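You operate a simulated robot arm through the tools that you are given. There is no shell and no other tool. Be economical: measure what you need, move in short steps, check, and stop when the job is done.

You run a simulated robot arm. Do the job below in one go: nothing can be reset, and whatever is moved stays where it is left.

## Task
Clamp the key in the vice, glue round its slot, then push in the plastic block with the same number.
Fine: round brush, runny glue from the warmer; brush back in its stand, warmer's lid shut, warmer off at the end. A coat counts when it lies all over at full strength: go over it till it gets no stronger.

It is judged by the outcome, as a careful person would: the job done as asked, and still so three seconds after it is handed in. It fails if anything else is knocked over, pushed out of place, dropped, spilled or broken. Lids that push on must go on centred and level and be pressed home; caps that screw on are set level and turned clockwise until they are tight.

## Robot
A 6-joint arm with a two-finger parallel gripper, fixed in place. Base frame: the origin is at the foot of the arm, x ahead of it, y to its left, z up. Lengths are in cm, angles in rad, forces in N, time in s.
With the tool pointing down near the work surface it reaches from about 14 to 58 cm from the base axis. Its first joint turns from -1.152 to 1.152 rad. Payload 2.1 kg.
Tool frame: the origin (TCP) lies between the finger pads and is the grasp point; the fingertips stand 3 cm ahead of it; z points along the fingers, y is the line along which they close. Largest opening 9.4 cm; finger width 2.8, thickness 1; the body of the gripper, 5 by 9.6 cm, starts 5.5 cm behind the TCP.
Orientation is told as [roll, pitch, yaw] about the base's x, y, z axes, in that order, counted from this pose: with the fingers straight down and closing along the base's y, the tool's x points along the base's -x, its y along +y and its z along -z.

## Interface
- The arm moves only by the tool apply_moves. Its argument "plan" is a list of rows, each a list of 7 numbers: the shift along the tool's x, y, z in units of 100 mm (1.0 is 100 mm), then the turn, a rotation vector about the tool's x, y, z in units of 90 degrees (1.0 is 90 degrees), then the finger opening in mm, from 0 to 94. In form: [[x, y, z, rx, ry, rz, jaw], ...]. A call has 1 to 8 rows; each row is the pose to reach, as a shift and turn from the pose commanded when the call began, along the tool's axes at that moment. A call with a number of a shift or a turn outside -1 to 1 is refused whole. Each row takes 0.2 s and may step no farther than 5 cm and 0.15 rad from the row before; otherwise, or with a gripper value out of range, the whole call is refused. A pose out of reach is approached as far as the arm can. The call stops where the force on the tool passes 40 N (or 10 N more than at its start, if that is more) or the arm is blocked; 0.2 s more then pass. Each finger travels about 7.2 cm/s and halts on what it meets, pressing with about 30 N; the grip force reading is that of the motor and also rises with nothing between the fingers. The clock runs only during rows and for 0.2 s after the last one: add rows that repeat a pose to give the fingers time. The reply holds the time, the measured pose of the TCP, the force on the tool along the base axes, the opening and the grip force, in the units named above and with some noise, with the torque about the TCP (base axes, N m) and any sound that the robot's microphone picked up.
- Cameras (640 x 400 px; columns grow to the right, rows downward): "scene" is fixed at [6.87, -38.12, 48.74]; the picture's right is [0.65, -0.76, 0.00], its down [-0.40, -0.34, -0.85] and it looks along [0.64, 0.56, -0.53] (base axes); focal length 214 px, centre (320, 200). "wrist" rides on the gripper at [7.6, 1.4, -10.3] in the tool frame; the picture's right is [-0.18, 0.98, 0.00], its down [-0.75, -0.14, -0.64] and it looks along [-0.63, -0.12, 0.77] (tool axes); focal length 243 px, centre (320, 200). There is no depth. A picture from a camera that has moved, and an enlarged one, comes with that camera's place and axes in the base frame and with its lens.
- grab_frame(camera): a new picture of that camera. It takes no simulated time.
- zoom(camera, box): a new picture of the part [left, top, right, bottom] of that camera's present view, enlarged. It takes no simulated time.
- close_job(): hands the job in; it is judged then, once.

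Work in short steps. Places have to be worked out from the pictures, the camera data and where the tool is seen: move nearer, look again, correct. Check each grasp and each placing, and mend what went wrong. You have 120 turns and 64 pictures in all, those below and enlarged ones among them. Open the gripper and draw the arm clear of the work before you hand the job in, unless the task says otherwise; then end with one line.

The tools are called after "Call:" as a command line: name --pt "numbers of a row" for each row, then --argument value for the rest, lists and objects as JSON in quotes. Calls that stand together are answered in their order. apply_moves: Moves the arm, as the interface text tells. Its arguments: {"type":"object","properties":{"plan":{"type":"array","items":{"type":"array","items":{"type":"number"}}}},"required":["plan"]} The other tools are called the same way: grab_frame (camera) takes a picture; zoom (camera, box) takes an enlarged picture of a part of a camera's view; close_job () hands the job in.

At the start:

```text
time_s: 0.0
eef_pos: [36.67, -0.49, 41.98]
ee_rot: [0.004, 0.0, 0.002]
contact_force: [0.5, -0.8, -0.5]
torque: [0.0, -0.04, 0.0]
gripper_width: 9.42
gripper_force: 0.1
```

scene: 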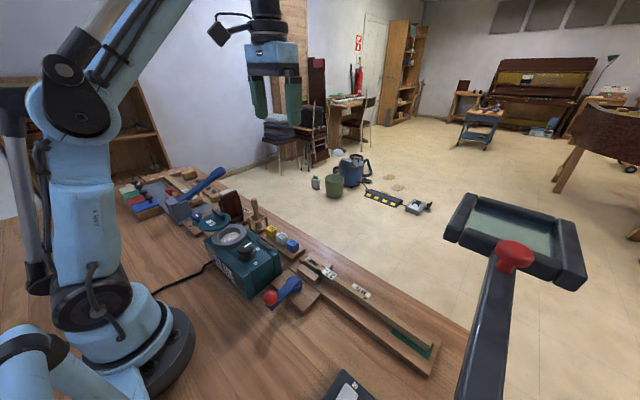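
wrist: 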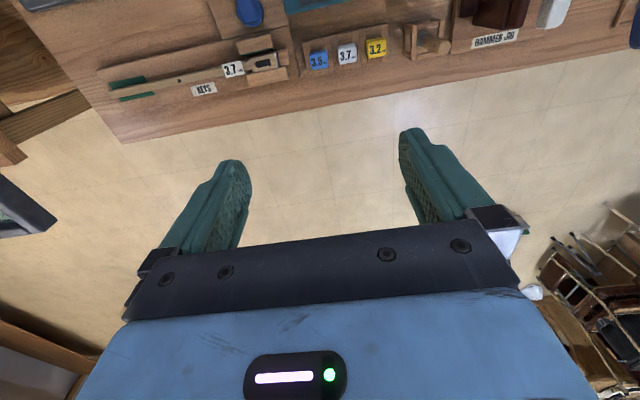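

I start by looking closer at the bench in both views.

Call:
zoom --camera "scene" --box '[110, 150, 310, 300]'

Call:
zoom --camera "scene" --box '[250, 220, 450, 400]'

Call:
zoom --camera "wrist" --box '[80, 0, 540, 130]'

```text
2.67 times, centred on (210, 225) of scene
camera zoom: at [6.87, -38.12, 48.74], right [0.65, -0.76, 0.0], down [-0.4, -0.34, -0.85], along [0.64, 0.56, -0.53], focal length 572 px, centre (613, 133)
```

zoom: 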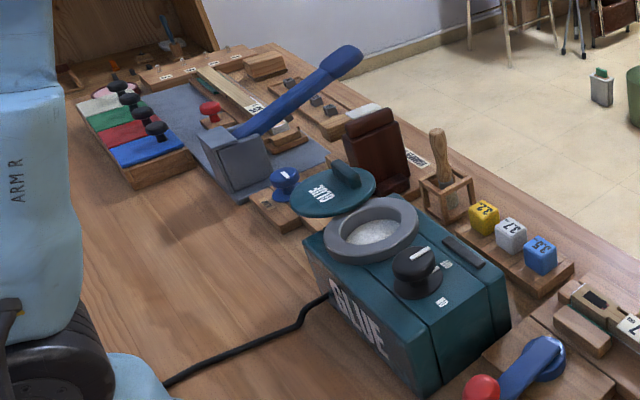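

```text
2.22 times, centred on (350, 310) of scene
camera zoom: at [6.87, -38.12, 48.74], right [0.65, -0.76, 0.0], down [-0.4, -0.34, -0.85], along [0.64, 0.56, -0.53], focal length 477 px, centre (253, -44)
```

zoom: 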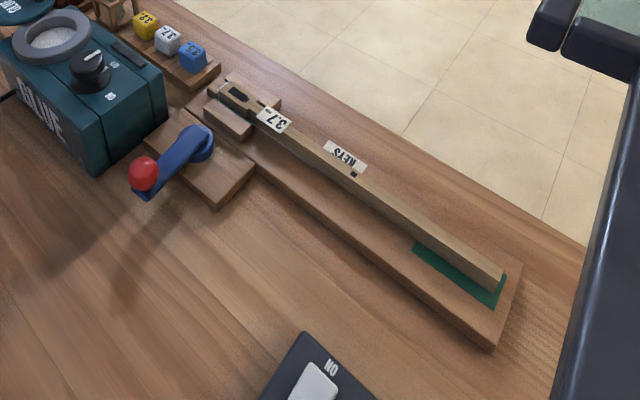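

```text
1.39 times, centred on (310, 65) of wrist
camera zoom: at [29.07, 0.81, 52.46], right [0.18, 0.98, 0.0], down [0.75, -0.14, 0.64], along [0.63, -0.12, -0.77], focal length 338 px, centre (334, 388)
```

zoom: 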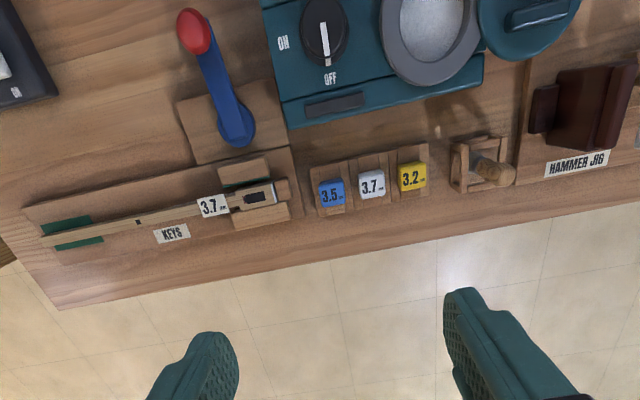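

The key lies along y near x≈36 with its head at y≈-10, and the blocks are near x≈38. I tilt the camera to look straight down and draw back for an overview.

Call:
apply_moves --pt "0.04 0 0 0 0.09 0 94" --pt "0.08 0 0 0 0.18 0 94" --pt "0.12 0 0.0 0 0.27 0 94" --pt "0.14 0 0.0 0 0.36 0 94"

Call:
grab_frame --camera "wrist"

```text
time_s: 0.6
eef_pos: [36.26, -0.5, 41.4]
ee_rot: [0.001, 0.214, -0.004]
contact_force: [7.6, 3.1, -7.1]
torque: [-0.41, 0.36, -0.29]
gripper_width: 9.4
gripper_force: 0.0
out of reach, approached as far as the arm can: row 2
stopped in row 2: the force on the tool passed its limit at 95 N (the readings are from after the stop); the commanded pose is now the measured one
```

```text
58 pictures are left
camera wrist: at [31.07, 0.85, 53.22], right [0.18, 0.98, -0.04], down [0.87, -0.15, 0.47], along [0.45, -0.12, -0.88], focal length 243 px, centre (320, 200)
```

wrist: 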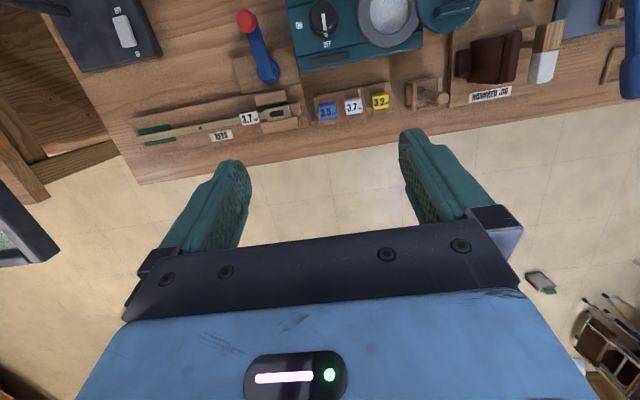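

The tilt ran against the arm's own limit. I undo the tilt and move back and lower, so that the bench fills the part of the view above the fingers.

Call:
apply_moves --pt "0.025 0 0.026 0 -0.034 0 94" --pt "0.05 0 0.052 0 -0.068 0 94" --pt "0.075 0 0.078 0 -0.102 0 94" --pt "0.1 0 0.103 0 -0.136 0 94"

Call:
grab_frame --camera "wrist"

```text
time_s: 1.6
eef_pos: [34.94, -0.49, 40.61]
ee_rot: [-0.001, 0.003, -0.001]
contact_force: [-0.3, -0.2, -0.7]
torque: [0.0, -0.01, 0.03]
gripper_width: 9.41
gripper_force: 0.1
```

```text
57 pictures are left
camera wrist: at [27.49, 0.85, 51.09], right [0.19, 0.98, 0.0], down [0.76, -0.14, 0.64], along [0.63, -0.12, -0.77], focal length 243 px, centre (320, 200)
```

wrist: 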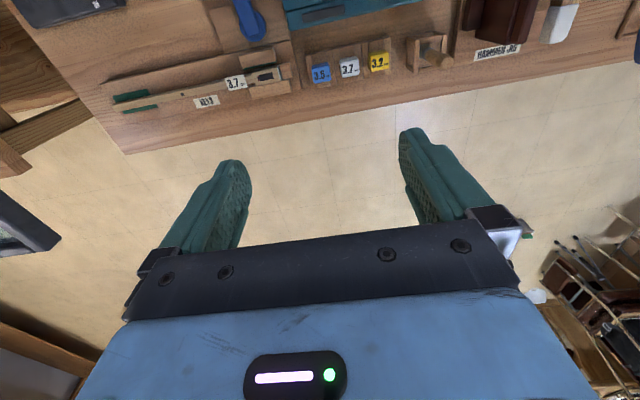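

Units are 100 mm, so my shifts were ten times too small; I now draw back 10 cm and go down 8 cm.

Call:
apply_moves --pt "0.3 0 0.25 0 0 0 94" --pt "0.6 0 0.5 0 0 0 94" --pt "1.0 0 0.8 0 0 0 94" --pt "1.0 0 0.8 0 0 0 94"

Call:
grab_frame --camera "wrist"

```text
time_s: 2.6
eef_pos: [25.06, -0.56, 32.54]
ee_rot: [0.0, 0.005, -0.005]
contact_force: [0.4, -0.6, -0.5]
torque: [-0.03, 0.03, -0.02]
gripper_width: 9.41
gripper_force: 0.1
```

```text
56 pictures are left
camera wrist: at [17.44, 0.88, 43.05], right [0.19, 0.98, 0.0], down [0.76, -0.14, 0.64], along [0.63, -0.12, -0.77], focal length 243 px, centre (320, 200)
```

wrist: 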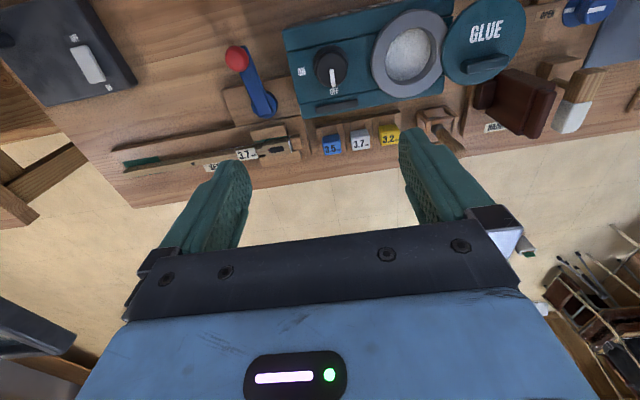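

Good overview. I enlarge the warmer, the clamp and the left-hand area.

Call:
zoom --camera "wrist" --box '[220, 0, 400, 180]'

Call:
zoom --camera "wrist" --box '[380, 0, 640, 160]'

Call:
zoom --camera "wrist" --box '[0, 0, 240, 210]'

Call:
zoom --camera "scene" --box '[110, 155, 230, 235]'

Call:
zoom --camera "scene" --box '[190, 190, 310, 270]'

```text
2.22 times, centred on (310, 90) of wrist
camera zoom: at [17.44, 0.88, 43.05], right [0.19, 0.98, 0.0], down [0.76, -0.14, 0.64], along [0.63, -0.12, -0.77], focal length 539 px, centre (342, 444)
```

zoom: 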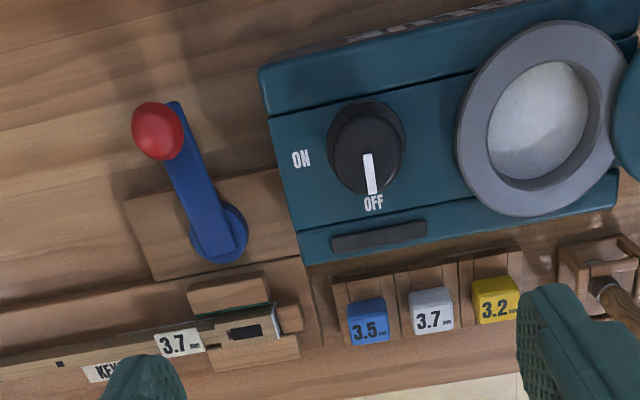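

```text
2.46 times, centred on (510, 80) of wrist
camera zoom: at [17.44, 0.88, 43.05], right [0.19, 0.98, 0.0], down [0.76, -0.14, 0.64], along [0.63, -0.12, -0.77], focal length 597 px, centre (-148, 495)
```

zoom: 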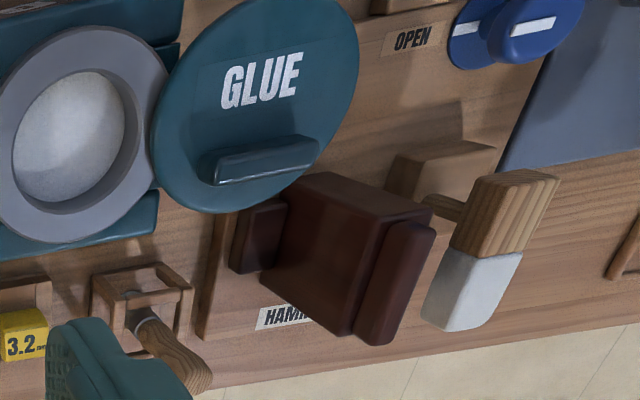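

```text
1.90 times, centred on (120, 105) of wrist
camera zoom: at [17.44, 0.88, 43.05], right [0.19, 0.98, 0.0], down [0.76, -0.14, 0.64], along [0.63, -0.12, -0.77], focal length 462 px, centre (701, 381)
```

zoom: 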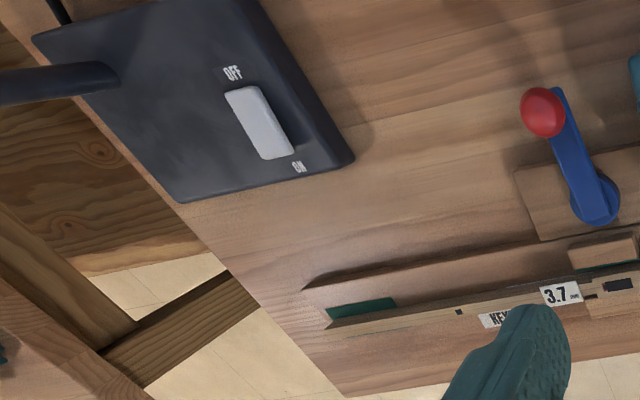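

```text
5.00 times, centred on (170, 195) of scene
camera zoom: at [6.87, -38.12, 48.74], right [0.65, -0.76, 0.0], down [-0.4, -0.34, -0.85], along [0.64, 0.56, -0.53], focal length 1072 px, centre (1070, 225)
```

zoom: 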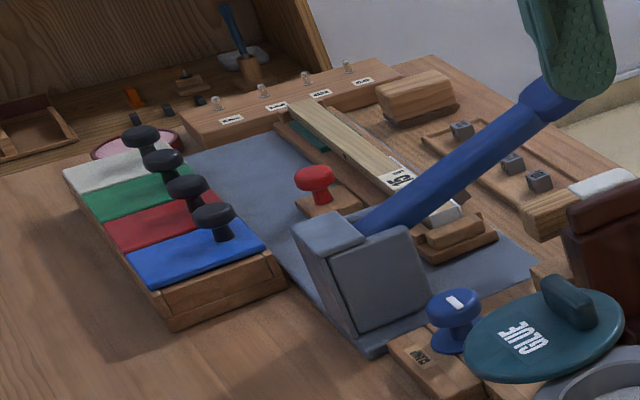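

```text
5.00 times, centred on (250, 230) of scene
camera zoom: at [6.87, -38.12, 48.74], right [0.65, -0.76, 0.0], down [-0.4, -0.34, -0.85], along [0.64, 0.56, -0.53], focal length 1072 px, centre (670, 50)
```

zoom: 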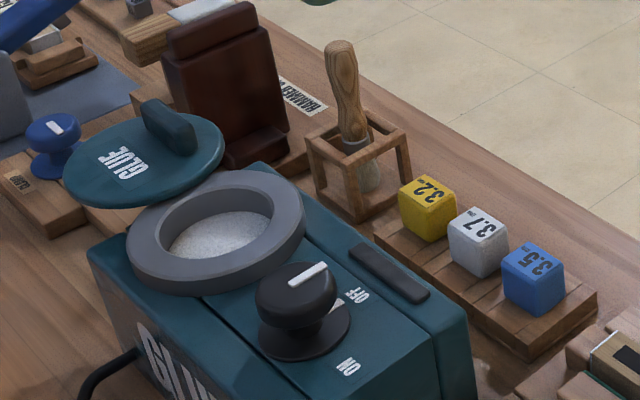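

There's a second key-like piece at the far left, so I check its label and station before deciding.

Call:
zoom --camera "scene" --box '[155, 165, 215, 205]'

Call:
zoom --camera "scene" --box '[255, 250, 345, 310]'

```text
10.00 times, centred on (185, 185) of scene
camera zoom: at [6.87, -38.12, 48.74], right [0.65, -0.76, 0.0], down [-0.4, -0.34, -0.85], along [0.64, 0.56, -0.53], focal length 2145 px, centre (1670, 350)
```

zoom: 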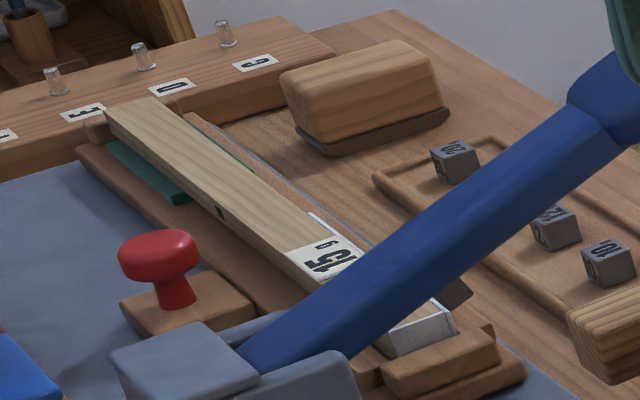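

```text
6.67 times, centred on (300, 280) of scene
camera zoom: at [6.87, -38.12, 48.74], right [0.65, -0.76, 0.0], down [-0.4, -0.34, -0.85], along [0.64, 0.56, -0.53], focal length 1430 px, centre (453, -333)
```

zoom: 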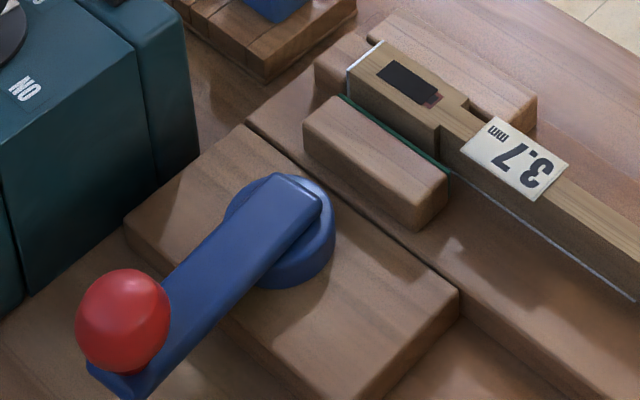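

The left one is a "15 g" weighing job, so the right-hand jig (KEYS, 3.7) is mine. I put the warmer's knob at about (24, 1), top z≈10.3, with ON a quarter turn clockwise. I go above it to switch the warmer on first.

Call:
apply_moves --pt "0.05 0.05 0.4 0 0 0 60" --pt "0.1 0.1 0.8 0 0 0 60" --pt "0.11 0.15 1.0 0 0 0 60" --pt "0.11 0.15 1.0 0 0 0 60"

Call:
grab_frame --camera "wrist"

Call:
zoom --camera "scene" --box '[180, 120, 330, 310]'

```text
time_s: 3.6
eef_pos: [23.78, 1.04, 22.8]
ee_rot: [0.0, 0.006, -0.004]
contact_force: [1.0, -0.7, 0.1]
torque: [-0.01, -0.02, 0.03]
gripper_width: 5.97
gripper_force: 0.0
```

```text
48 pictures are left
camera wrist: at [16.3, 2.31, 33.11], right [0.19, 0.98, 0.0], down [0.76, -0.14, 0.64], along [0.63, -0.12, -0.77], focal length 243 px, centre (320, 200)
```

wrist: 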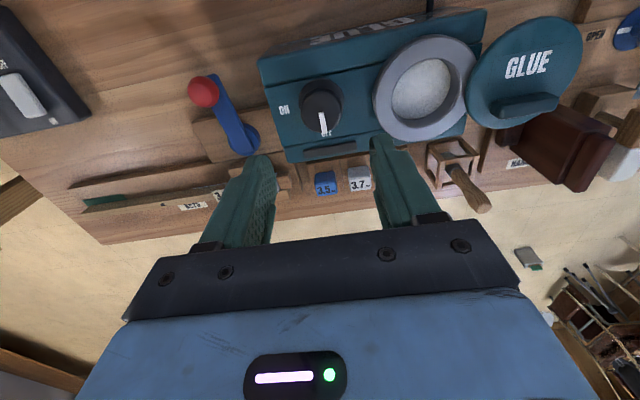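

```text
2.11 times, centred on (255, 215) of scene
camera zoom: at [6.87, -38.12, 48.74], right [0.65, -0.76, 0.0], down [-0.4, -0.34, -0.85], along [0.64, 0.56, -0.53], focal length 452 px, centre (457, 168)
```

zoom: 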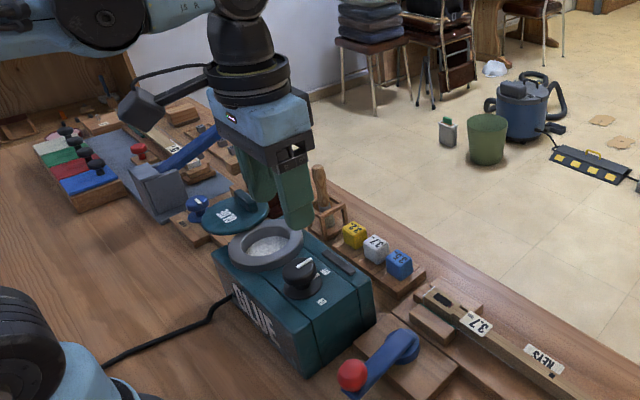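

The knob sits at about (23.5, 1.0), consistent in both views. I go down round it with 54 mm opening.

Call:
apply_moves --pt "0.02 0 0.4 0 0 0 54" --pt "0.03 0 0.7 0 0 0 54" --pt "0.03 0 0.85 0 0 0 54" --pt "0.03 0 0.95 0 0 0 54" --pt "0.03 0 1.0 0 0 0 54" --pt "0.03 0 1.0 0 0 0 54"

Call:
zoom --camera "scene" --box '[190, 190, 310, 310]'

```text
time_s: 5.0
eef_pos: [23.52, 1.09, 12.73]
ee_rot: [0.001, 0.004, -0.003]
contact_force: [-0.6, -1.0, -0.6]
torque: [0.02, 0.02, 0.04]
gripper_width: 5.4
gripper_force: 0.0
```

```text
3.33 times, centred on (250, 250) of scene
camera zoom: at [6.87, -38.12, 48.74], right [0.65, -0.76, 0.0], down [-0.4, -0.34, -0.85], along [0.64, 0.56, -0.53], focal length 715 px, centre (553, 33)
```

zoom: 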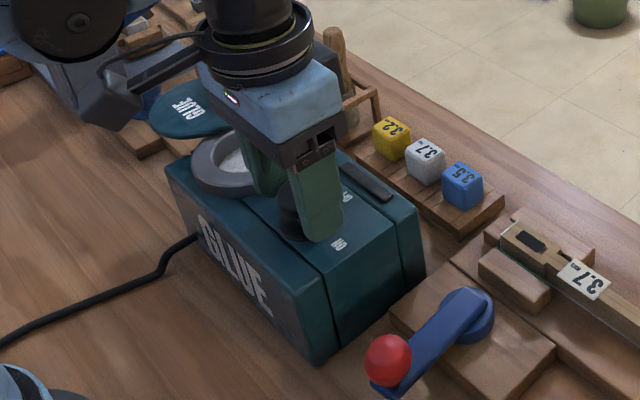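

Fingers straddle the knob. I close on it gently and check the grip.

Call:
apply_moves --pt "0 0 0.03 0 0 0 40" --pt "0 0 0.03 0 0 0 30" --pt "0 0 0.03 0 0 0 30"

Call:
grab_frame --camera "wrist"

```text
time_s: 5.8
eef_pos: [23.59, 0.95, 12.39]
ee_rot: [-0.001, 0.005, -0.005]
contact_force: [-2.9, -4.4, 16.1]
torque: [-0.1, 0.26, -0.04]
gripper_width: 3.74
gripper_force: 45.1
```

```text
45 pictures are left
camera wrist: at [15.99, 2.42, 22.88], right [0.19, 0.98, 0.0], down [0.76, -0.14, 0.64], along [0.63, -0.12, -0.77], focal length 243 px, centre (320, 200)
```

wrist: 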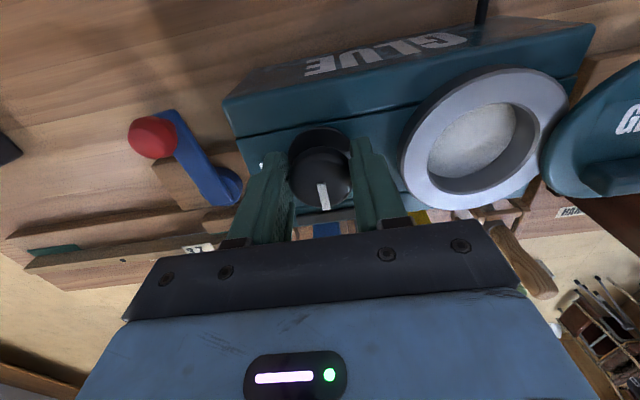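

Gripped at 3.7 cm. I turn clockwise (about tool +z) in steps, easing up a hair since it presses 16 N on the base.

Call:
apply_moves --pt "0 0 -0.02 0 0 0.09 30" --pt "0 0 -0.02 0 0 0.18 30" --pt "0 0 -0.02 0 0 0.27 30" --pt "0 0 -0.02 0 0 0.36 30" --pt "0 0 -0.02 0 0 0.45 30" --pt "0 0 -0.02 0 0 0.54 30" --pt "0 0 -0.02 0 0 0.63 30" --pt "0 0 -0.02 0 0 0.72 30"

Call:
zoom --camera "wrist" --box '[200, 50, 440, 230]'

```text
time_s: 6.6
eef_pos: [23.53, 1.1, 12.62]
ee_rot: [0.005, 0.004, -0.414]
contact_force: [2.6, -0.2, -1.9]
torque: [0.19, 0.38, 0.01]
gripper_width: 3.75
gripper_force: 44.8
stopped in row 4: the force on the tool passed its limit at 41 N (the readings are from after the stop); the commanded pose is now the measured one
```

```text
2.22 times, centred on (320, 140) of wrist
camera zoom: at [17.18, 5.42, 23.01], right [0.56, 0.83, 0.0], down [0.64, -0.44, 0.64], along [0.53, -0.36, -0.77], focal length 539 px, centre (320, 333)
```

zoom: 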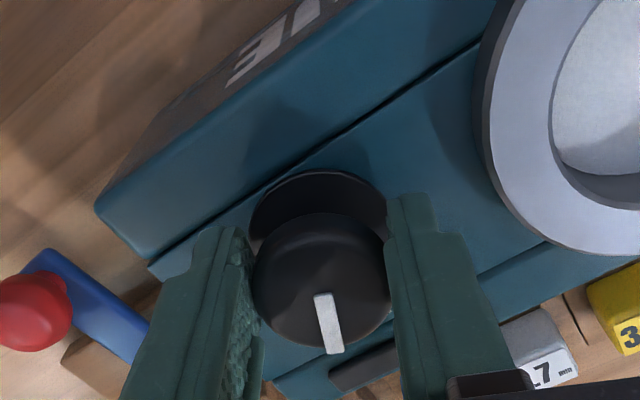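

The knob follows, but the grasp is about 0.5 cm off its axis, which loads the arm. I open, shift onto the axis, and regrip.

Call:
apply_moves --pt "0 0 0 0 0 0 50" --pt "0 0 0 0 0 0 50" --pt "-0.05 0 0 0 0 0 50" --pt "-0.05 0 0 0 0 0 32" --pt "-0.05 0 0 0 0 0 32" --pt "-0.05 0 0 0 0 0 32"

Call:
apply_moves --pt "0 0 0 0 0 0.09 32" --pt "0 0 0 0 0 0.18 32" --pt "0 0 0 0 0 0.27 32" --pt "0 0 0 0 0 0.36 32" --pt "0 0 0 0 0 0.45 32" --pt "0 0 0 0 0 0.54 32" --pt "0 0 0 0 0 0.63 32"

Call:
zoom --camera "wrist" --box '[200, 50, 440, 230]'

```text
time_s: 8.0
eef_pos: [23.95, 0.99, 12.58]
ee_rot: [0.005, 0.006, -0.415]
contact_force: [-0.5, 2.8, 5.1]
torque: [0.1, 0.11, -0.02]
gripper_width: 3.73
gripper_force: 44.5
```

```text
time_s: 9.6
eef_pos: [24.02, 1.02, 12.6]
ee_rot: [-0.001, 0.008, -1.405]
contact_force: [-0.5, 5.8, 0.2]
torque: [0.47, 0.03, 0.01]
gripper_width: 3.74
gripper_force: 45.3
```

```text
2.22 times, centred on (320, 140) of wrist
camera zoom: at [24.22, 8.61, 23.02], right [1.0, -0.02, 0.0], down [-0.01, -0.77, 0.64], along [-0.01, -0.64, -0.77], focal length 539 px, centre (320, 333)
```

zoom: 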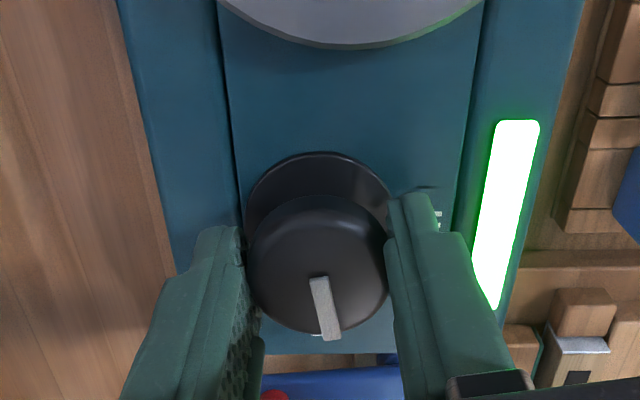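

The green lamp is lit. I nudge the knob on by the last few degrees, then release and rise.

Call:
apply_moves --pt "0 0 0 0 0 0.08 32" --pt "0 0 0 0 0 0.13 32" --pt "0 0 0 0 0 0.13 32"

Call:
apply_moves --pt "0 0 0 0 0 0 50" --pt "0 0 0 0 0 0 50" --pt "0 0 -0.3 0 0 -0.05 50" --pt "0 0 -0.7 0 0 -0.14 50" --pt "0 0 -0.9 0 0 -0.23 50" --pt "0 0 -0.9 0 0 -0.32 50" --pt "0 0 -0.9 0 0 -0.41 50" --pt "0 0 -0.9 0 0 -0.5 50"

```text
time_s: 10.4
eef_pos: [23.95, 0.95, 12.49]
ee_rot: [-0.005, 0.006, -1.606]
contact_force: [-0.1, 7.1, -4.1]
torque: [0.17, -0.1, 0.43]
gripper_width: 3.75
gripper_force: 44.5
```

```text
time_s: 12.2
eef_pos: [24.08, 0.92, 21.46]
ee_rot: [0.003, 0.007, -0.82]
contact_force: [0.2, -0.1, 0.3]
torque: [0.01, -0.01, 0.02]
gripper_width: 5.0
gripper_force: 0.1
```

Warmer is on. Next the vice lever: red ball about (21.3, -11, 6). I move above it, turning back to yaw 0.

Call:
apply_moves --pt "-0.11 -0.17 0 0 0 -0.09 60" --pt "-0.23 -0.33 0 0 0 -0.18 60" --pt "-0.34 -0.5 0 0 0 -0.27 60" --pt "-0.45 -0.67 0 0 0 -0.36 60" --pt "-0.56 -0.83 0 0 0 -0.45 60" --pt "-0.68 -1.0 0 0 0 -0.525 60" --pt "-0.68 -1.0 0 0 0 -0.525 60"

Call:
grab_frame --camera "wrist"

```text
time_s: 13.8
eef_pos: [21.52, -10.95, 21.44]
ee_rot: [0.005, 0.004, 0.004]
contact_force: [-0.5, -0.5, -1.0]
torque: [0.02, 0.06, 0.02]
gripper_width: 6.01
gripper_force: 0.0
```

```text
42 pictures are left
camera wrist: at [13.77, -9.67, 31.89], right [0.18, 0.98, 0.01], down [0.76, -0.14, 0.64], along [0.63, -0.11, -0.77], focal length 243 px, centre (320, 200)
```

wrist: 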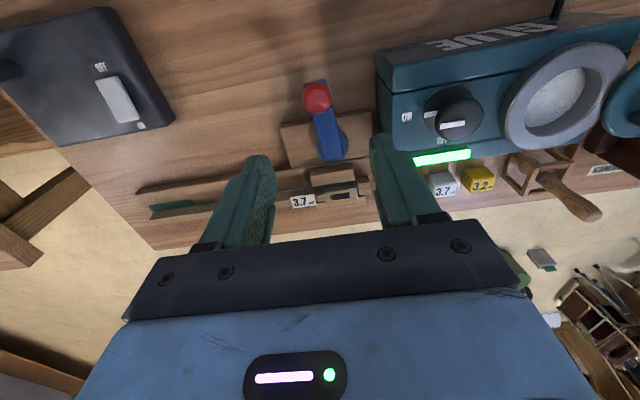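

Ball at (21.4, -11.2). I go down to it in two steps with 50 mm opening.

Call:
apply_moves --pt "0.01 -0.02 0.4 0 0 0 50" --pt "0.01 -0.02 0.8 0 0 0 50" --pt "0.01 -0.02 1.0 0 0 0 50"

Call:
apply_moves --pt "0 0 0.2 0 0 0 50" --pt "0 0 0.48 0 0 0 50" --pt "0 0 0.48 0 0 0 24" --pt "0 0 0.48 0 0 0 24" --pt "0 0 0.48 0 0 0 24"

Call:
grab_frame --camera "wrist"

```text
time_s: 14.6
eef_pos: [21.21, -10.85, 11.48]
ee_rot: [0.007, 0.004, 0.004]
contact_force: [-0.2, -0.2, 0.0]
torque: [-0.02, -0.01, 0.03]
gripper_width: 4.99
gripper_force: 0.0
```

```text
time_s: 15.8
eef_pos: [21.15, -10.97, 6.76]
ee_rot: [0.006, 0.002, 0.002]
contact_force: [2.4, -16.9, -3.0]
torque: [-0.1, 0.01, 0.0]
gripper_width: 3.34
gripper_force: 8.0
```

```text
41 pictures are left
camera wrist: at [13.66, -9.69, 17.16], right [0.18, 0.98, 0.0], down [0.76, -0.14, 0.64], along [0.63, -0.11, -0.77], focal length 243 px, centre (320, 200)
```

wrist: 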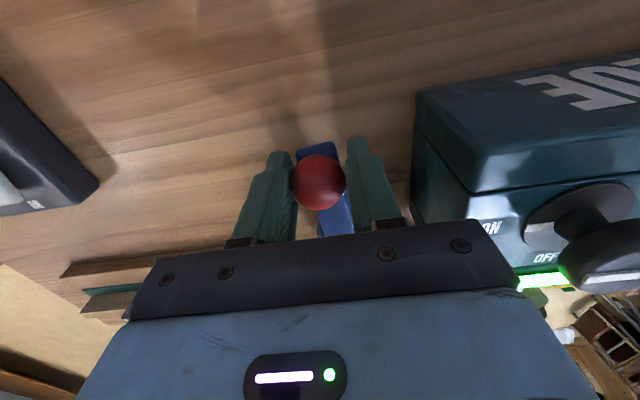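

Ball is between the fingers. I swing it counter-clockwise (toward -y) on an arc about the pivot (28.8, -10.5), watching the force.

Call:
apply_moves --pt "-0.014 -0.106 0 0 0 -0.089 24" --pt "-0.043 -0.21 0 0 0 -0.178 24" --pt "-0.086 -0.308 0 0 0 -0.267 24" --pt "-0.142 -0.4 0 0 0 -0.3565 24"

Call:
zoom --camera "scene" --box '[240, 230, 360, 330]'

```text
time_s: 16.8
eef_pos: [22.54, -15.01, 6.76]
ee_rot: [0.007, 0.002, 0.563]
contact_force: [-11.9, -4.5, 7.8]
torque: [-0.26, 0.68, 0.16]
gripper_width: 3.03
gripper_force: 44.8
```

```text
4.00 times, centred on (300, 280) of scene
camera zoom: at [6.87, -38.12, 48.75], right [0.65, -0.76, 0.0], down [-0.4, -0.34, -0.85], along [0.64, 0.56, -0.53], focal length 858 px, centre (400, -120)
```

zoom: 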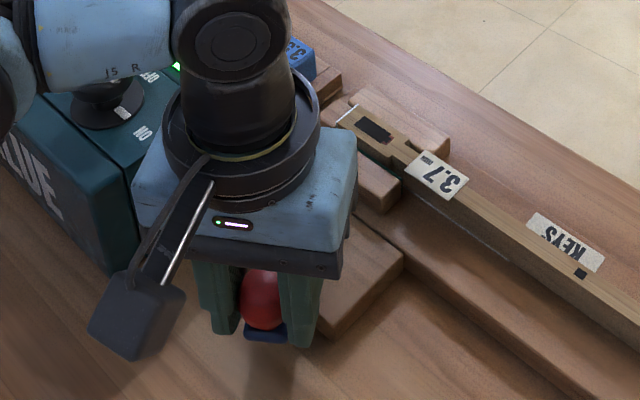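

It moves freely; I go on along the same arc.

Call:
apply_moves --pt "-0.014 -0.106 0 0 0 -0.089 24" --pt "-0.043 -0.21 0 0 0 -0.178 24" --pt "-0.086 -0.308 0 0 0 -0.267 24" --pt "-0.142 -0.4 0 0 0 -0.3565 24"

Call:
zoom --camera "scene" --box '[240, 230, 360, 330]'

```text
time_s: 17.8
eef_pos: [25.99, -17.78, 6.63]
ee_rot: [0.004, 0.0, 1.125]
contact_force: [-9.9, -22.5, 18.1]
torque: [0.15, 0.0, 0.0]
gripper_width: 3.02
gripper_force: 45.3
```

```text
4.00 times, centred on (300, 280) of scene
camera zoom: at [6.87, -38.12, 48.75], right [0.65, -0.76, 0.0], down [-0.4, -0.34, -0.85], along [0.64, 0.56, -0.53], focal length 858 px, centre (400, -120)
```

zoom: 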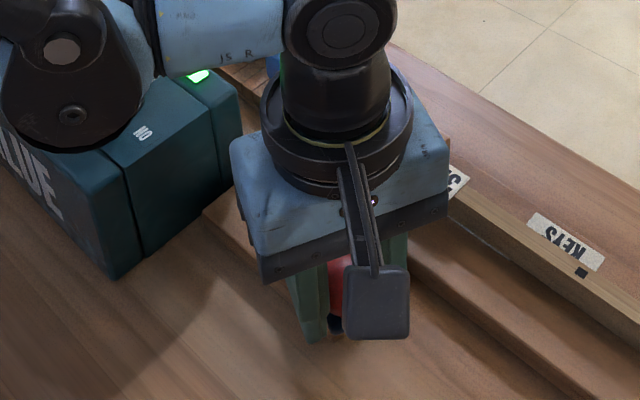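

Radial force shows my radius is slightly small; I correct 2 mm outward and carry on to about 90°.

Call:
apply_moves --pt "0.006 -0.106 -0.01 0 0 -0.089 24" --pt "-0.023 -0.21 -0.01 0 0 -0.178 24" --pt "-0.066 -0.308 -0.01 0 0 -0.267 24"

Call:
grab_frame --camera "wrist"

```text
time_s: 18.6
eef_pos: [28.67, -18.32, 6.73]
ee_rot: [0.017, -0.006, 1.543]
contact_force: [-34.1, -6.5, -10.5]
torque: [-0.16, 0.04, -0.12]
gripper_width: 3.02
gripper_force: 45.3
```

```text
38 pictures are left
camera wrist: at [27.2, -26.02, 17.05], right [-0.98, 0.21, 0.02], down [0.17, 0.74, 0.64], along [0.12, 0.63, -0.76], focal length 243 px, centre (320, 200)
```

wrist: 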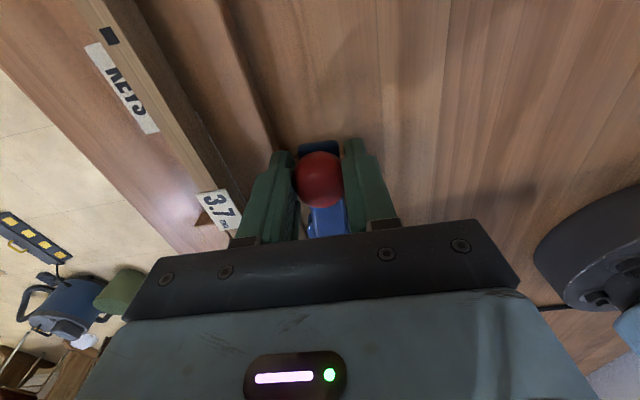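

Resistance of 34 N built up: probably the clamped stop. I release, rise, and look at the jaws.

Call:
apply_moves --pt "0 0.0 0 0 0 0 50" --pt "0 0 0 0 0 0 50" --pt "0 0 -0.4 0 0 0 50" --pt "0 0 -0.8 0 0 0 50" --pt "0.3 0 -1.0 0 0 0.0 50" --pt "0.3 0 -1.0 0 0 0 50"

Call:
grab_frame --camera "wrist"

Call:
zoom --camera "scene" --box '[270, 230, 390, 330]'

```text
time_s: 20.0
eef_pos: [28.84, -21.47, 16.67]
ee_rot: [0.004, -0.006, 1.541]
contact_force: [0.1, 0.4, 0.7]
torque: [0.04, -0.04, 0.0]
gripper_width: 5.01
gripper_force: 0.1
```

```text
37 pictures are left
camera wrist: at [27.28, -29.1, 27.07], right [-0.98, 0.21, 0.0], down [0.16, 0.74, 0.65], along [0.13, 0.63, -0.76], focal length 243 px, centre (320, 200)
```

wrist: 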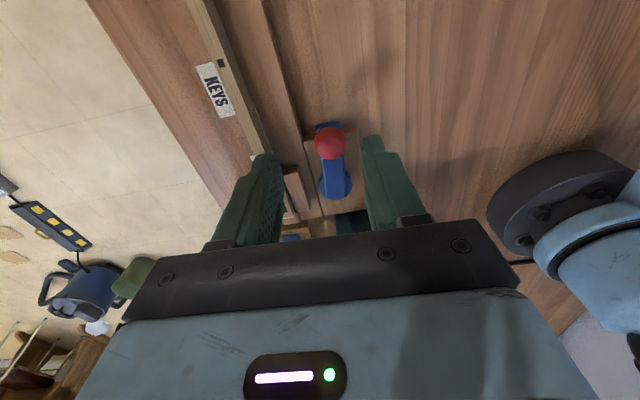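

```text
4.00 times, centred on (330, 280) of scene
camera zoom: at [6.87, -38.12, 48.74], right [0.65, -0.76, 0.0], down [-0.4, -0.34, -0.85], along [0.64, 0.56, -0.53], focal length 858 px, centre (280, -120)
```

zoom: 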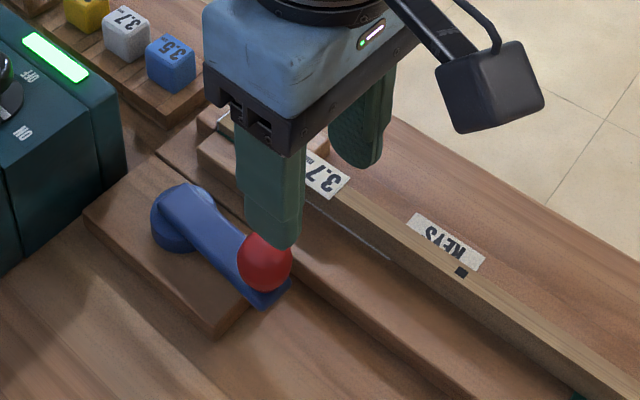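

The lever now lies along the key. I rise and turn back to check the jaws from above.

Call:
apply_moves --pt "0 0 -0.3 0 0 0.09 60" --pt "-0.1 0.1 -0.6 0 0 0.18 60" --pt "-0.3 0.2 -0.8 0 0 0.27 60" --pt "-0.5 0.3 -0.8 0 0 0.36 60" --pt "-0.7 0.4 -0.8 0 0 0.45 60" --pt "-0.8 0.4 -0.8 0 0 0.54 60" --pt "-0.9 0.4 -0.8 0 0 0.63 60" --pt "-1.0 0.4 -0.8 0 0 0.72 60"

Call:
apply_moves --pt "0 0 0 0 0 0.09 60" --pt "0 0 0 0 0 0.18 60" --pt "0 0 0 0 0 0.262 60" --pt "0 0 0 0 0 0.262 60"

Call:
zoom --camera "wrist" --box '[200, 60, 480, 235]'

Call:
zoom --camera "scene" --box '[280, 240, 370, 300]'

```text
time_s: 21.8
eef_pos: [25.24, -11.26, 24.74]
ee_rot: [0.008, 0.001, 0.41]
contact_force: [-0.5, 1.1, -0.4]
torque: [0.02, -0.03, 0.04]
gripper_width: 5.99
gripper_force: 0.0
```

```text
time_s: 22.8
eef_pos: [25.25, -11.32, 24.79]
ee_rot: [0.008, 0.004, -0.002]
contact_force: [0.0, 0.1, -0.6]
torque: [0.02, 0.0, -0.04]
gripper_width: 5.99
gripper_force: 0.1
```

```text
2.29 times, centred on (340, 148) of wrist
camera zoom: at [17.7, -10.04, 35.18], right [0.19, 0.98, 0.01], down [0.76, -0.15, 0.64], along [0.63, -0.11, -0.77], focal length 555 px, centre (274, 320)
```

zoom: 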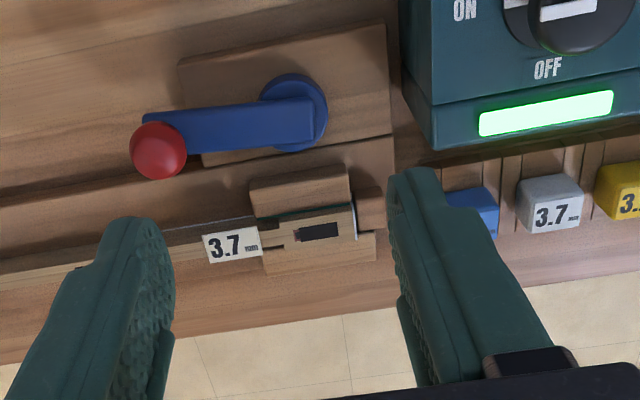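

```text
6.67 times, centred on (325, 270) of scene
camera zoom: at [6.87, -38.12, 48.74], right [0.65, -0.76, 0.0], down [-0.4, -0.34, -0.85], along [0.64, 0.56, -0.53], focal length 1430 px, centre (287, -267)
```

zoom: 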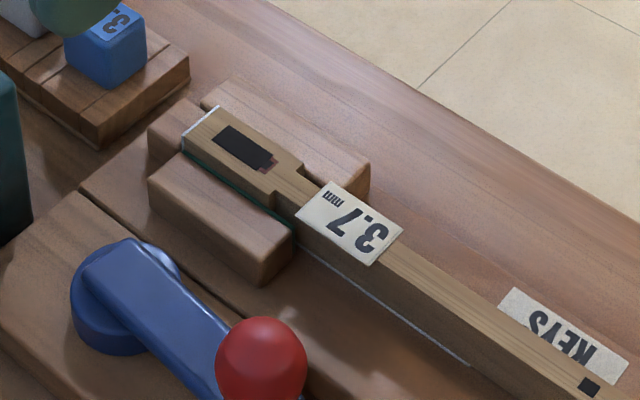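

The jaw now presses on the key with its felt squeezed: clamped. Slot is near (35.6, -10.3). Now the brush, upright in its cage near (37.4, 16.6), handle top z≈13; I travel there high up.

Call:
apply_moves --pt "-0.15 0.35 0 0 0 0 50" --pt "-0.3 0.7 0 0 0 0 50" --pt "-0.45 1.0 0 0 0 0 50"

Call:
apply_moves --pt "-0.15 0.35 0 0 0 0 50" --pt "-0.3 0.7 0 0 0 0 50" --pt "-0.4 1.0 0 0 0 0 50"

Call:
grab_frame --camera "wrist"

Call:
zoom --camera "scene" --box '[200, 170, 320, 260]'

```text
time_s: 23.6
eef_pos: [29.75, -1.27, 24.78]
ee_rot: [0.006, 0.001, 0.002]
contact_force: [-0.6, -0.3, -0.3]
torque: [-0.02, 0.05, 0.02]
gripper_width: 4.99
gripper_force: 0.1
```

```text
time_s: 24.4
eef_pos: [33.73, 8.63, 24.81]
ee_rot: [0.006, 0.003, 0.001]
contact_force: [0.4, 0.6, -0.2]
torque: [-0.01, 0.03, -0.02]
gripper_width: 5.01
gripper_force: 0.2
```

```text
33 pictures are left
camera wrist: at [26.2, 9.97, 35.29], right [0.18, 0.98, 0.01], down [0.76, -0.15, 0.64], along [0.63, -0.11, -0.77], focal length 243 px, centre (320, 200)
```

wrist: 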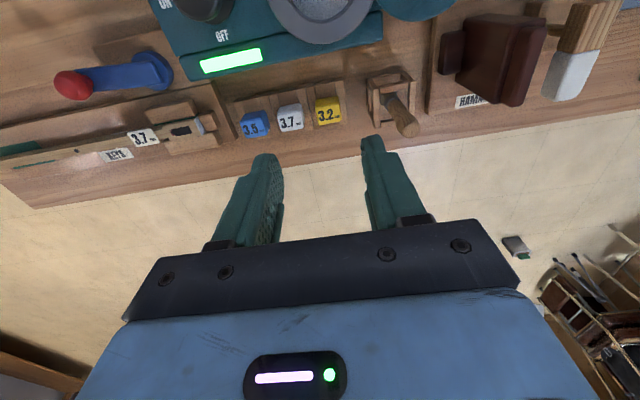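

```text
4.44 times, centred on (260, 215) of scene
camera zoom: at [6.87, -38.12, 48.74], right [0.65, -0.76, 0.0], down [-0.4, -0.34, -0.85], along [0.64, 0.56, -0.53], focal length 953 px, centre (587, 133)
```

zoom: 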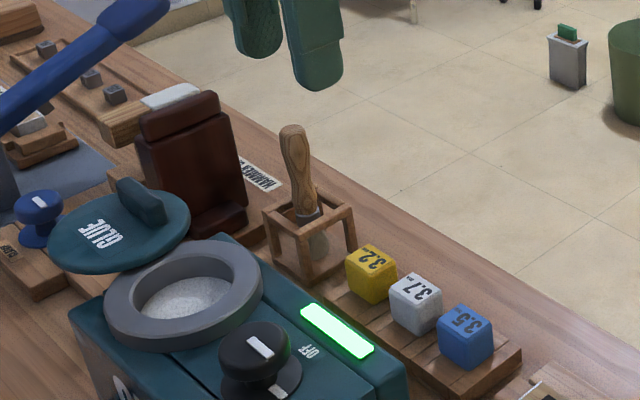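

Handle top at about (37.1, 16.9, 13). I go over it, still above its top, and check.

Call:
apply_moves --pt "-0.17 0.41 0.2 0 0 0 50" --pt "-0.33 0.82 0.4 0 0 0 50" --pt "-0.33 0.82 0.7 0 0 0 50" --pt "-0.33 0.82 0.7 0 0 0 50"

Call:
zoom --camera "wrist" --box '[200, 60, 440, 240]'

```text
time_s: 25.4
eef_pos: [37.0, 16.85, 17.96]
ee_rot: [0.006, 0.003, -0.001]
contact_force: [0.4, -0.3, 0.8]
torque: [-0.03, -0.01, -0.02]
gripper_width: 5.03
gripper_force: 0.1
```

```text
2.22 times, centred on (320, 150) of wrist
camera zoom: at [29.49, 18.18, 28.41], right [0.18, 0.98, 0.01], down [0.76, -0.15, 0.64], along [0.63, -0.11, -0.77], focal length 539 px, centre (320, 311)
```

zoom: 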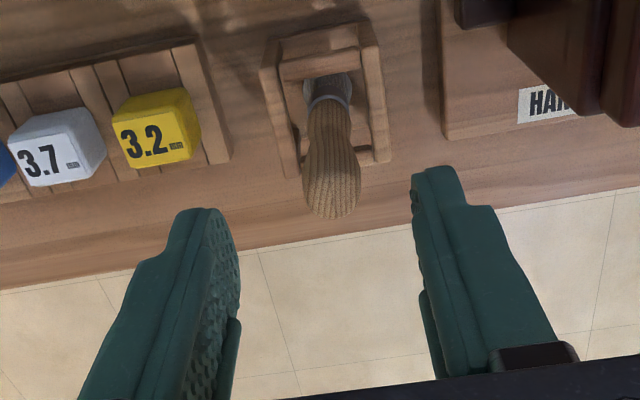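

Handle is centred nearly; a 4 mm shift, then I go down to grip the handle at TCP z≈10.

Call:
apply_moves --pt "-0.01 0.04 0.3 0 0 0 50" --pt "-0.01 0.04 0.6 0 0 0 50" --pt "-0.01 0.04 0.8 0 0 0 50" --pt "-0.01 0.04 0.8 0 0 0 50"

Call:
apply_moves --pt "0 0 0 0 0 0 34" --pt "0 0 0 0 0 0 24" --pt "0 0 0 0 0 0 10" --pt "0 0 0 0 0 0 10"

Call:
zoom --camera "scene" --box '[200, 170, 320, 260]'

```text
time_s: 26.4
eef_pos: [37.13, 17.25, 9.92]
ee_rot: [0.008, 0.003, -0.001]
contact_force: [0.2, -0.2, -0.2]
torque: [0.01, 0.0, 0.04]
gripper_width: 4.99
gripper_force: 0.1
```

```text
time_s: 27.4
eef_pos: [37.22, 17.31, 9.94]
ee_rot: [0.006, 0.003, 0.001]
contact_force: [-0.1, 0.5, -0.9]
torque: [0.01, 0.02, -0.01]
gripper_width: 1.9
gripper_force: 29.7
```

```text
4.44 times, centred on (260, 215) of scene
camera zoom: at [6.87, -38.12, 48.74], right [0.65, -0.76, 0.0], down [-0.4, -0.34, -0.85], along [0.64, 0.56, -0.53], focal length 953 px, centre (587, 133)
```

zoom: 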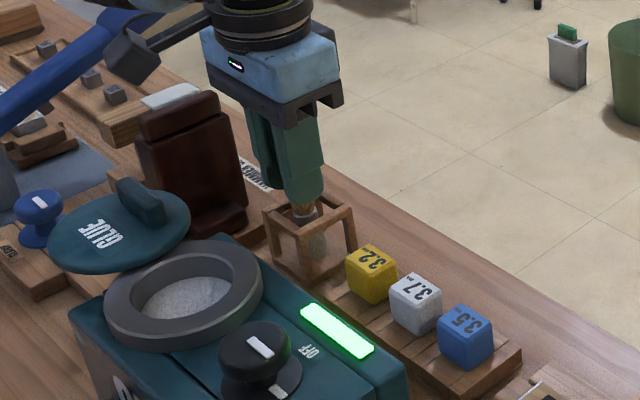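

Brush gripped (1.9 cm). I lift it straight up 10 cm and look at its tip.

Call:
apply_moves --pt "0 0 -0.3 0 0 0 10" --pt "0 0 -0.6 0 0 0 10" --pt "0 0 -1.0 0 0 0 10" --pt "0 0 -1.0 0 0 0 10"

Call:
zoom --camera "scene" --box '[200, 150, 320, 250]'

Call:
zoom --camera "wrist" --box '[200, 0, 460, 240]'

```text
time_s: 28.4
eef_pos: [37.16, 17.37, 19.97]
ee_rot: [0.008, 0.005, 0.0]
contact_force: [-0.2, -0.1, -0.5]
torque: [0.02, -0.02, -0.02]
gripper_width: 1.91
gripper_force: 29.4
```

```text
4.00 times, centred on (260, 200) of scene
camera zoom: at [6.87, -38.12, 48.74], right [0.65, -0.76, 0.0], down [-0.4, -0.34, -0.85], along [0.64, 0.56, -0.53], focal length 858 px, centre (560, 200)
```

zoom: 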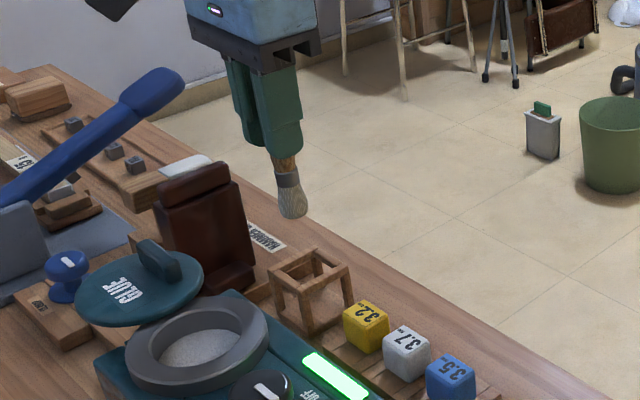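

```text
1.67 times, centred on (330, 120) of wrist
camera zoom: at [29.51, 18.61, 30.42], right [0.18, 0.98, 0.01], down [0.76, -0.15, 0.64], along [0.63, -0.11, -0.77], focal length 404 px, centre (303, 333)
```

zoom: 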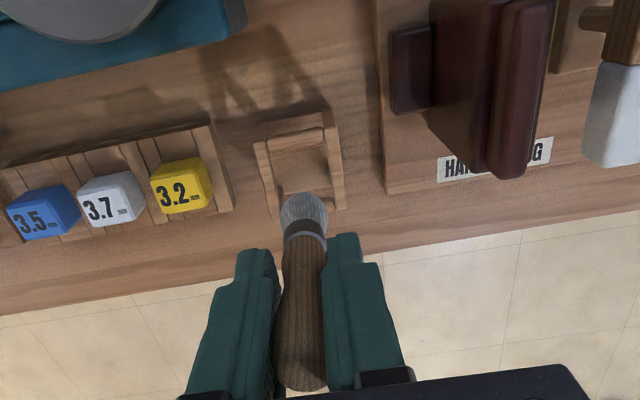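

Brush is upright in the grip, tip about 9.2 cm below the TCP. I carry it high above the pot (24.2, 10.1), keeping off the lid, to view the glue.

Call:
apply_moves --pt "0 -0.35 -0.3 0 0 0 10" --pt "0.05 -0.72 -0.4 0 0 0 10" --pt "0.45 -0.72 -0.4 0 0 0 10" --pt "0.85 -0.72 -0.4 0 0 0 10" --pt "0.85 -0.72 -0.4 0 0 0 10"

Call:
grab_frame --camera "wrist"

Call:
zoom --camera "scene" --box '[190, 190, 300, 280]'

```text
time_s: 29.6
eef_pos: [28.62, 10.17, 23.93]
ee_rot: [0.007, 0.001, 0.001]
contact_force: [1.0, 0.3, -0.4]
torque: [0.02, 0.01, 0.01]
gripper_width: 1.93
gripper_force: 30.2
```

```text
27 pictures are left
camera wrist: at [21.09, 11.39, 34.35], right [0.18, 0.98, 0.01], down [0.76, -0.15, 0.64], along [0.63, -0.11, -0.77], focal length 243 px, centre (320, 200)
```

wrist: 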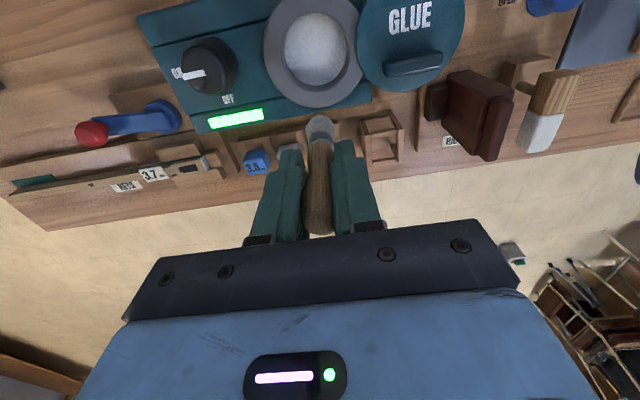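

```text
4.44 times, centred on (245, 235) of scene
camera zoom: at [6.87, -38.12, 48.74], right [0.65, -0.76, 0.0], down [-0.4, -0.34, -0.85], along [0.64, 0.56, -0.53], focal length 953 px, centre (653, 44)
```

zoom: 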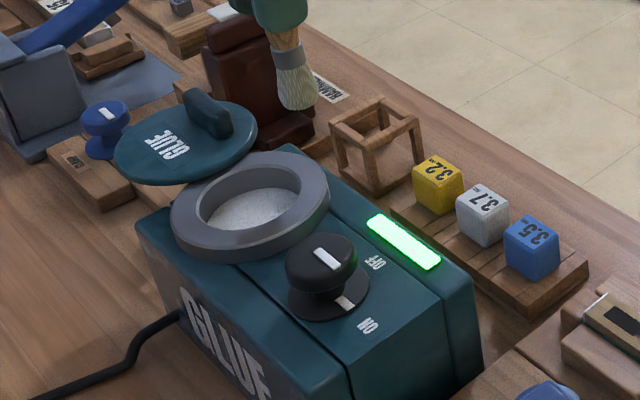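

Glue still looks grainy (cold). Pot centre confirmed near (24.2, 10.3). I move over it and let some time pass.

Call:
apply_moves --pt "0.22 0.01 0 0 0 0 10" --pt "0.44 0.01 0 0 0 0 10" --pt "0.44 0.01 0 0 0 0 10" --pt "0.44 0.01 0 0 0 0 10" --pt "0.44 0.01 0 0 0 0 10" --pt "0.44 0.01 0 0 0 0 10" --pt "0.44 0.01 0 0 0 0 10" --pt "0.44 0.01 0 0 0 0 10"

Call:
apply_moves --pt "0 0 0 0 0 0 10" --pt "0 0 0 0 0 0 10" --pt "0 0 0 0 0 0 10" --pt "0 0 0 0 0 0 10" --pt "0 0 0 0 0 0 10" --pt "0 0 0 0 0 0 10" --pt "0 0 0 0 0 0 10" --pt "0 0 0 0 0 0 10"

Call:
apply_moves --pt "0 0 0 0 0 0 10" --pt "0 0 0 0 0 0 10" --pt "0 0 0 0 0 0 10" --pt "0 0 0 0 0 0 10" --pt "0 0 0 0 0 0 10" --pt "0 0 0 0 0 0 10" --pt "0 0 0 0 0 0 10" --pt "0 0 0 0 0 0 10"

Call:
apply_moves --pt "0 0 0 0 0 0 10" --pt "0 0 0 0 0 0 10" --pt "0 0 0 0 0 0 10" --pt "0 0 0 0 0 0 10" --pt "0 0 0 0 0 0 10" --pt "0 0 0 0 0 0 10" --pt "0 0 0 0 0 0 10" --pt "0 0 0 0 0 0 10"

Call:
zoom --camera "wrist" --box '[200, 0, 460, 230]'

```text
time_s: 31.4
eef_pos: [24.21, 10.17, 23.78]
ee_rot: [0.006, 0.004, 0.0]
contact_force: [-0.4, -0.4, -0.7]
torque: [0.03, 0.0, 0.0]
gripper_width: 1.87
gripper_force: 30.7
```

```text
time_s: 33.2
eef_pos: [24.29, 10.26, 23.91]
ee_rot: [0.007, 0.004, 0.001]
contact_force: [0.9, 0.5, 0.1]
torque: [-0.01, 0.0, -0.01]
gripper_width: 1.89
gripper_force: 29.6
```

```text
time_s: 35.0
eef_pos: [24.38, 10.13, 23.81]
ee_rot: [0.006, 0.005, 0.0]
contact_force: [-0.4, -0.2, 0.1]
torque: [0.03, 0.02, -0.01]
gripper_width: 1.91
gripper_force: 29.9
```

```text
time_s: 36.8
eef_pos: [24.3, 10.14, 24.0]
ee_rot: [0.007, 0.003, -0.001]
contact_force: [0.3, -0.8, -0.2]
torque: [0.0, 0.02, 0.01]
gripper_width: 1.9
gripper_force: 30.0
```

```text
1.74 times, centred on (330, 115) of wrist
camera zoom: at [16.75, 11.47, 34.32], right [0.18, 0.98, 0.01], down [0.76, -0.15, 0.64], along [0.63, -0.11, -0.77], focal length 422 px, centre (303, 348)
```

zoom: 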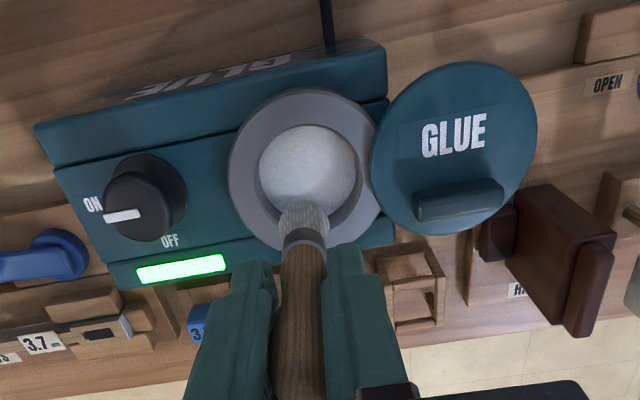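

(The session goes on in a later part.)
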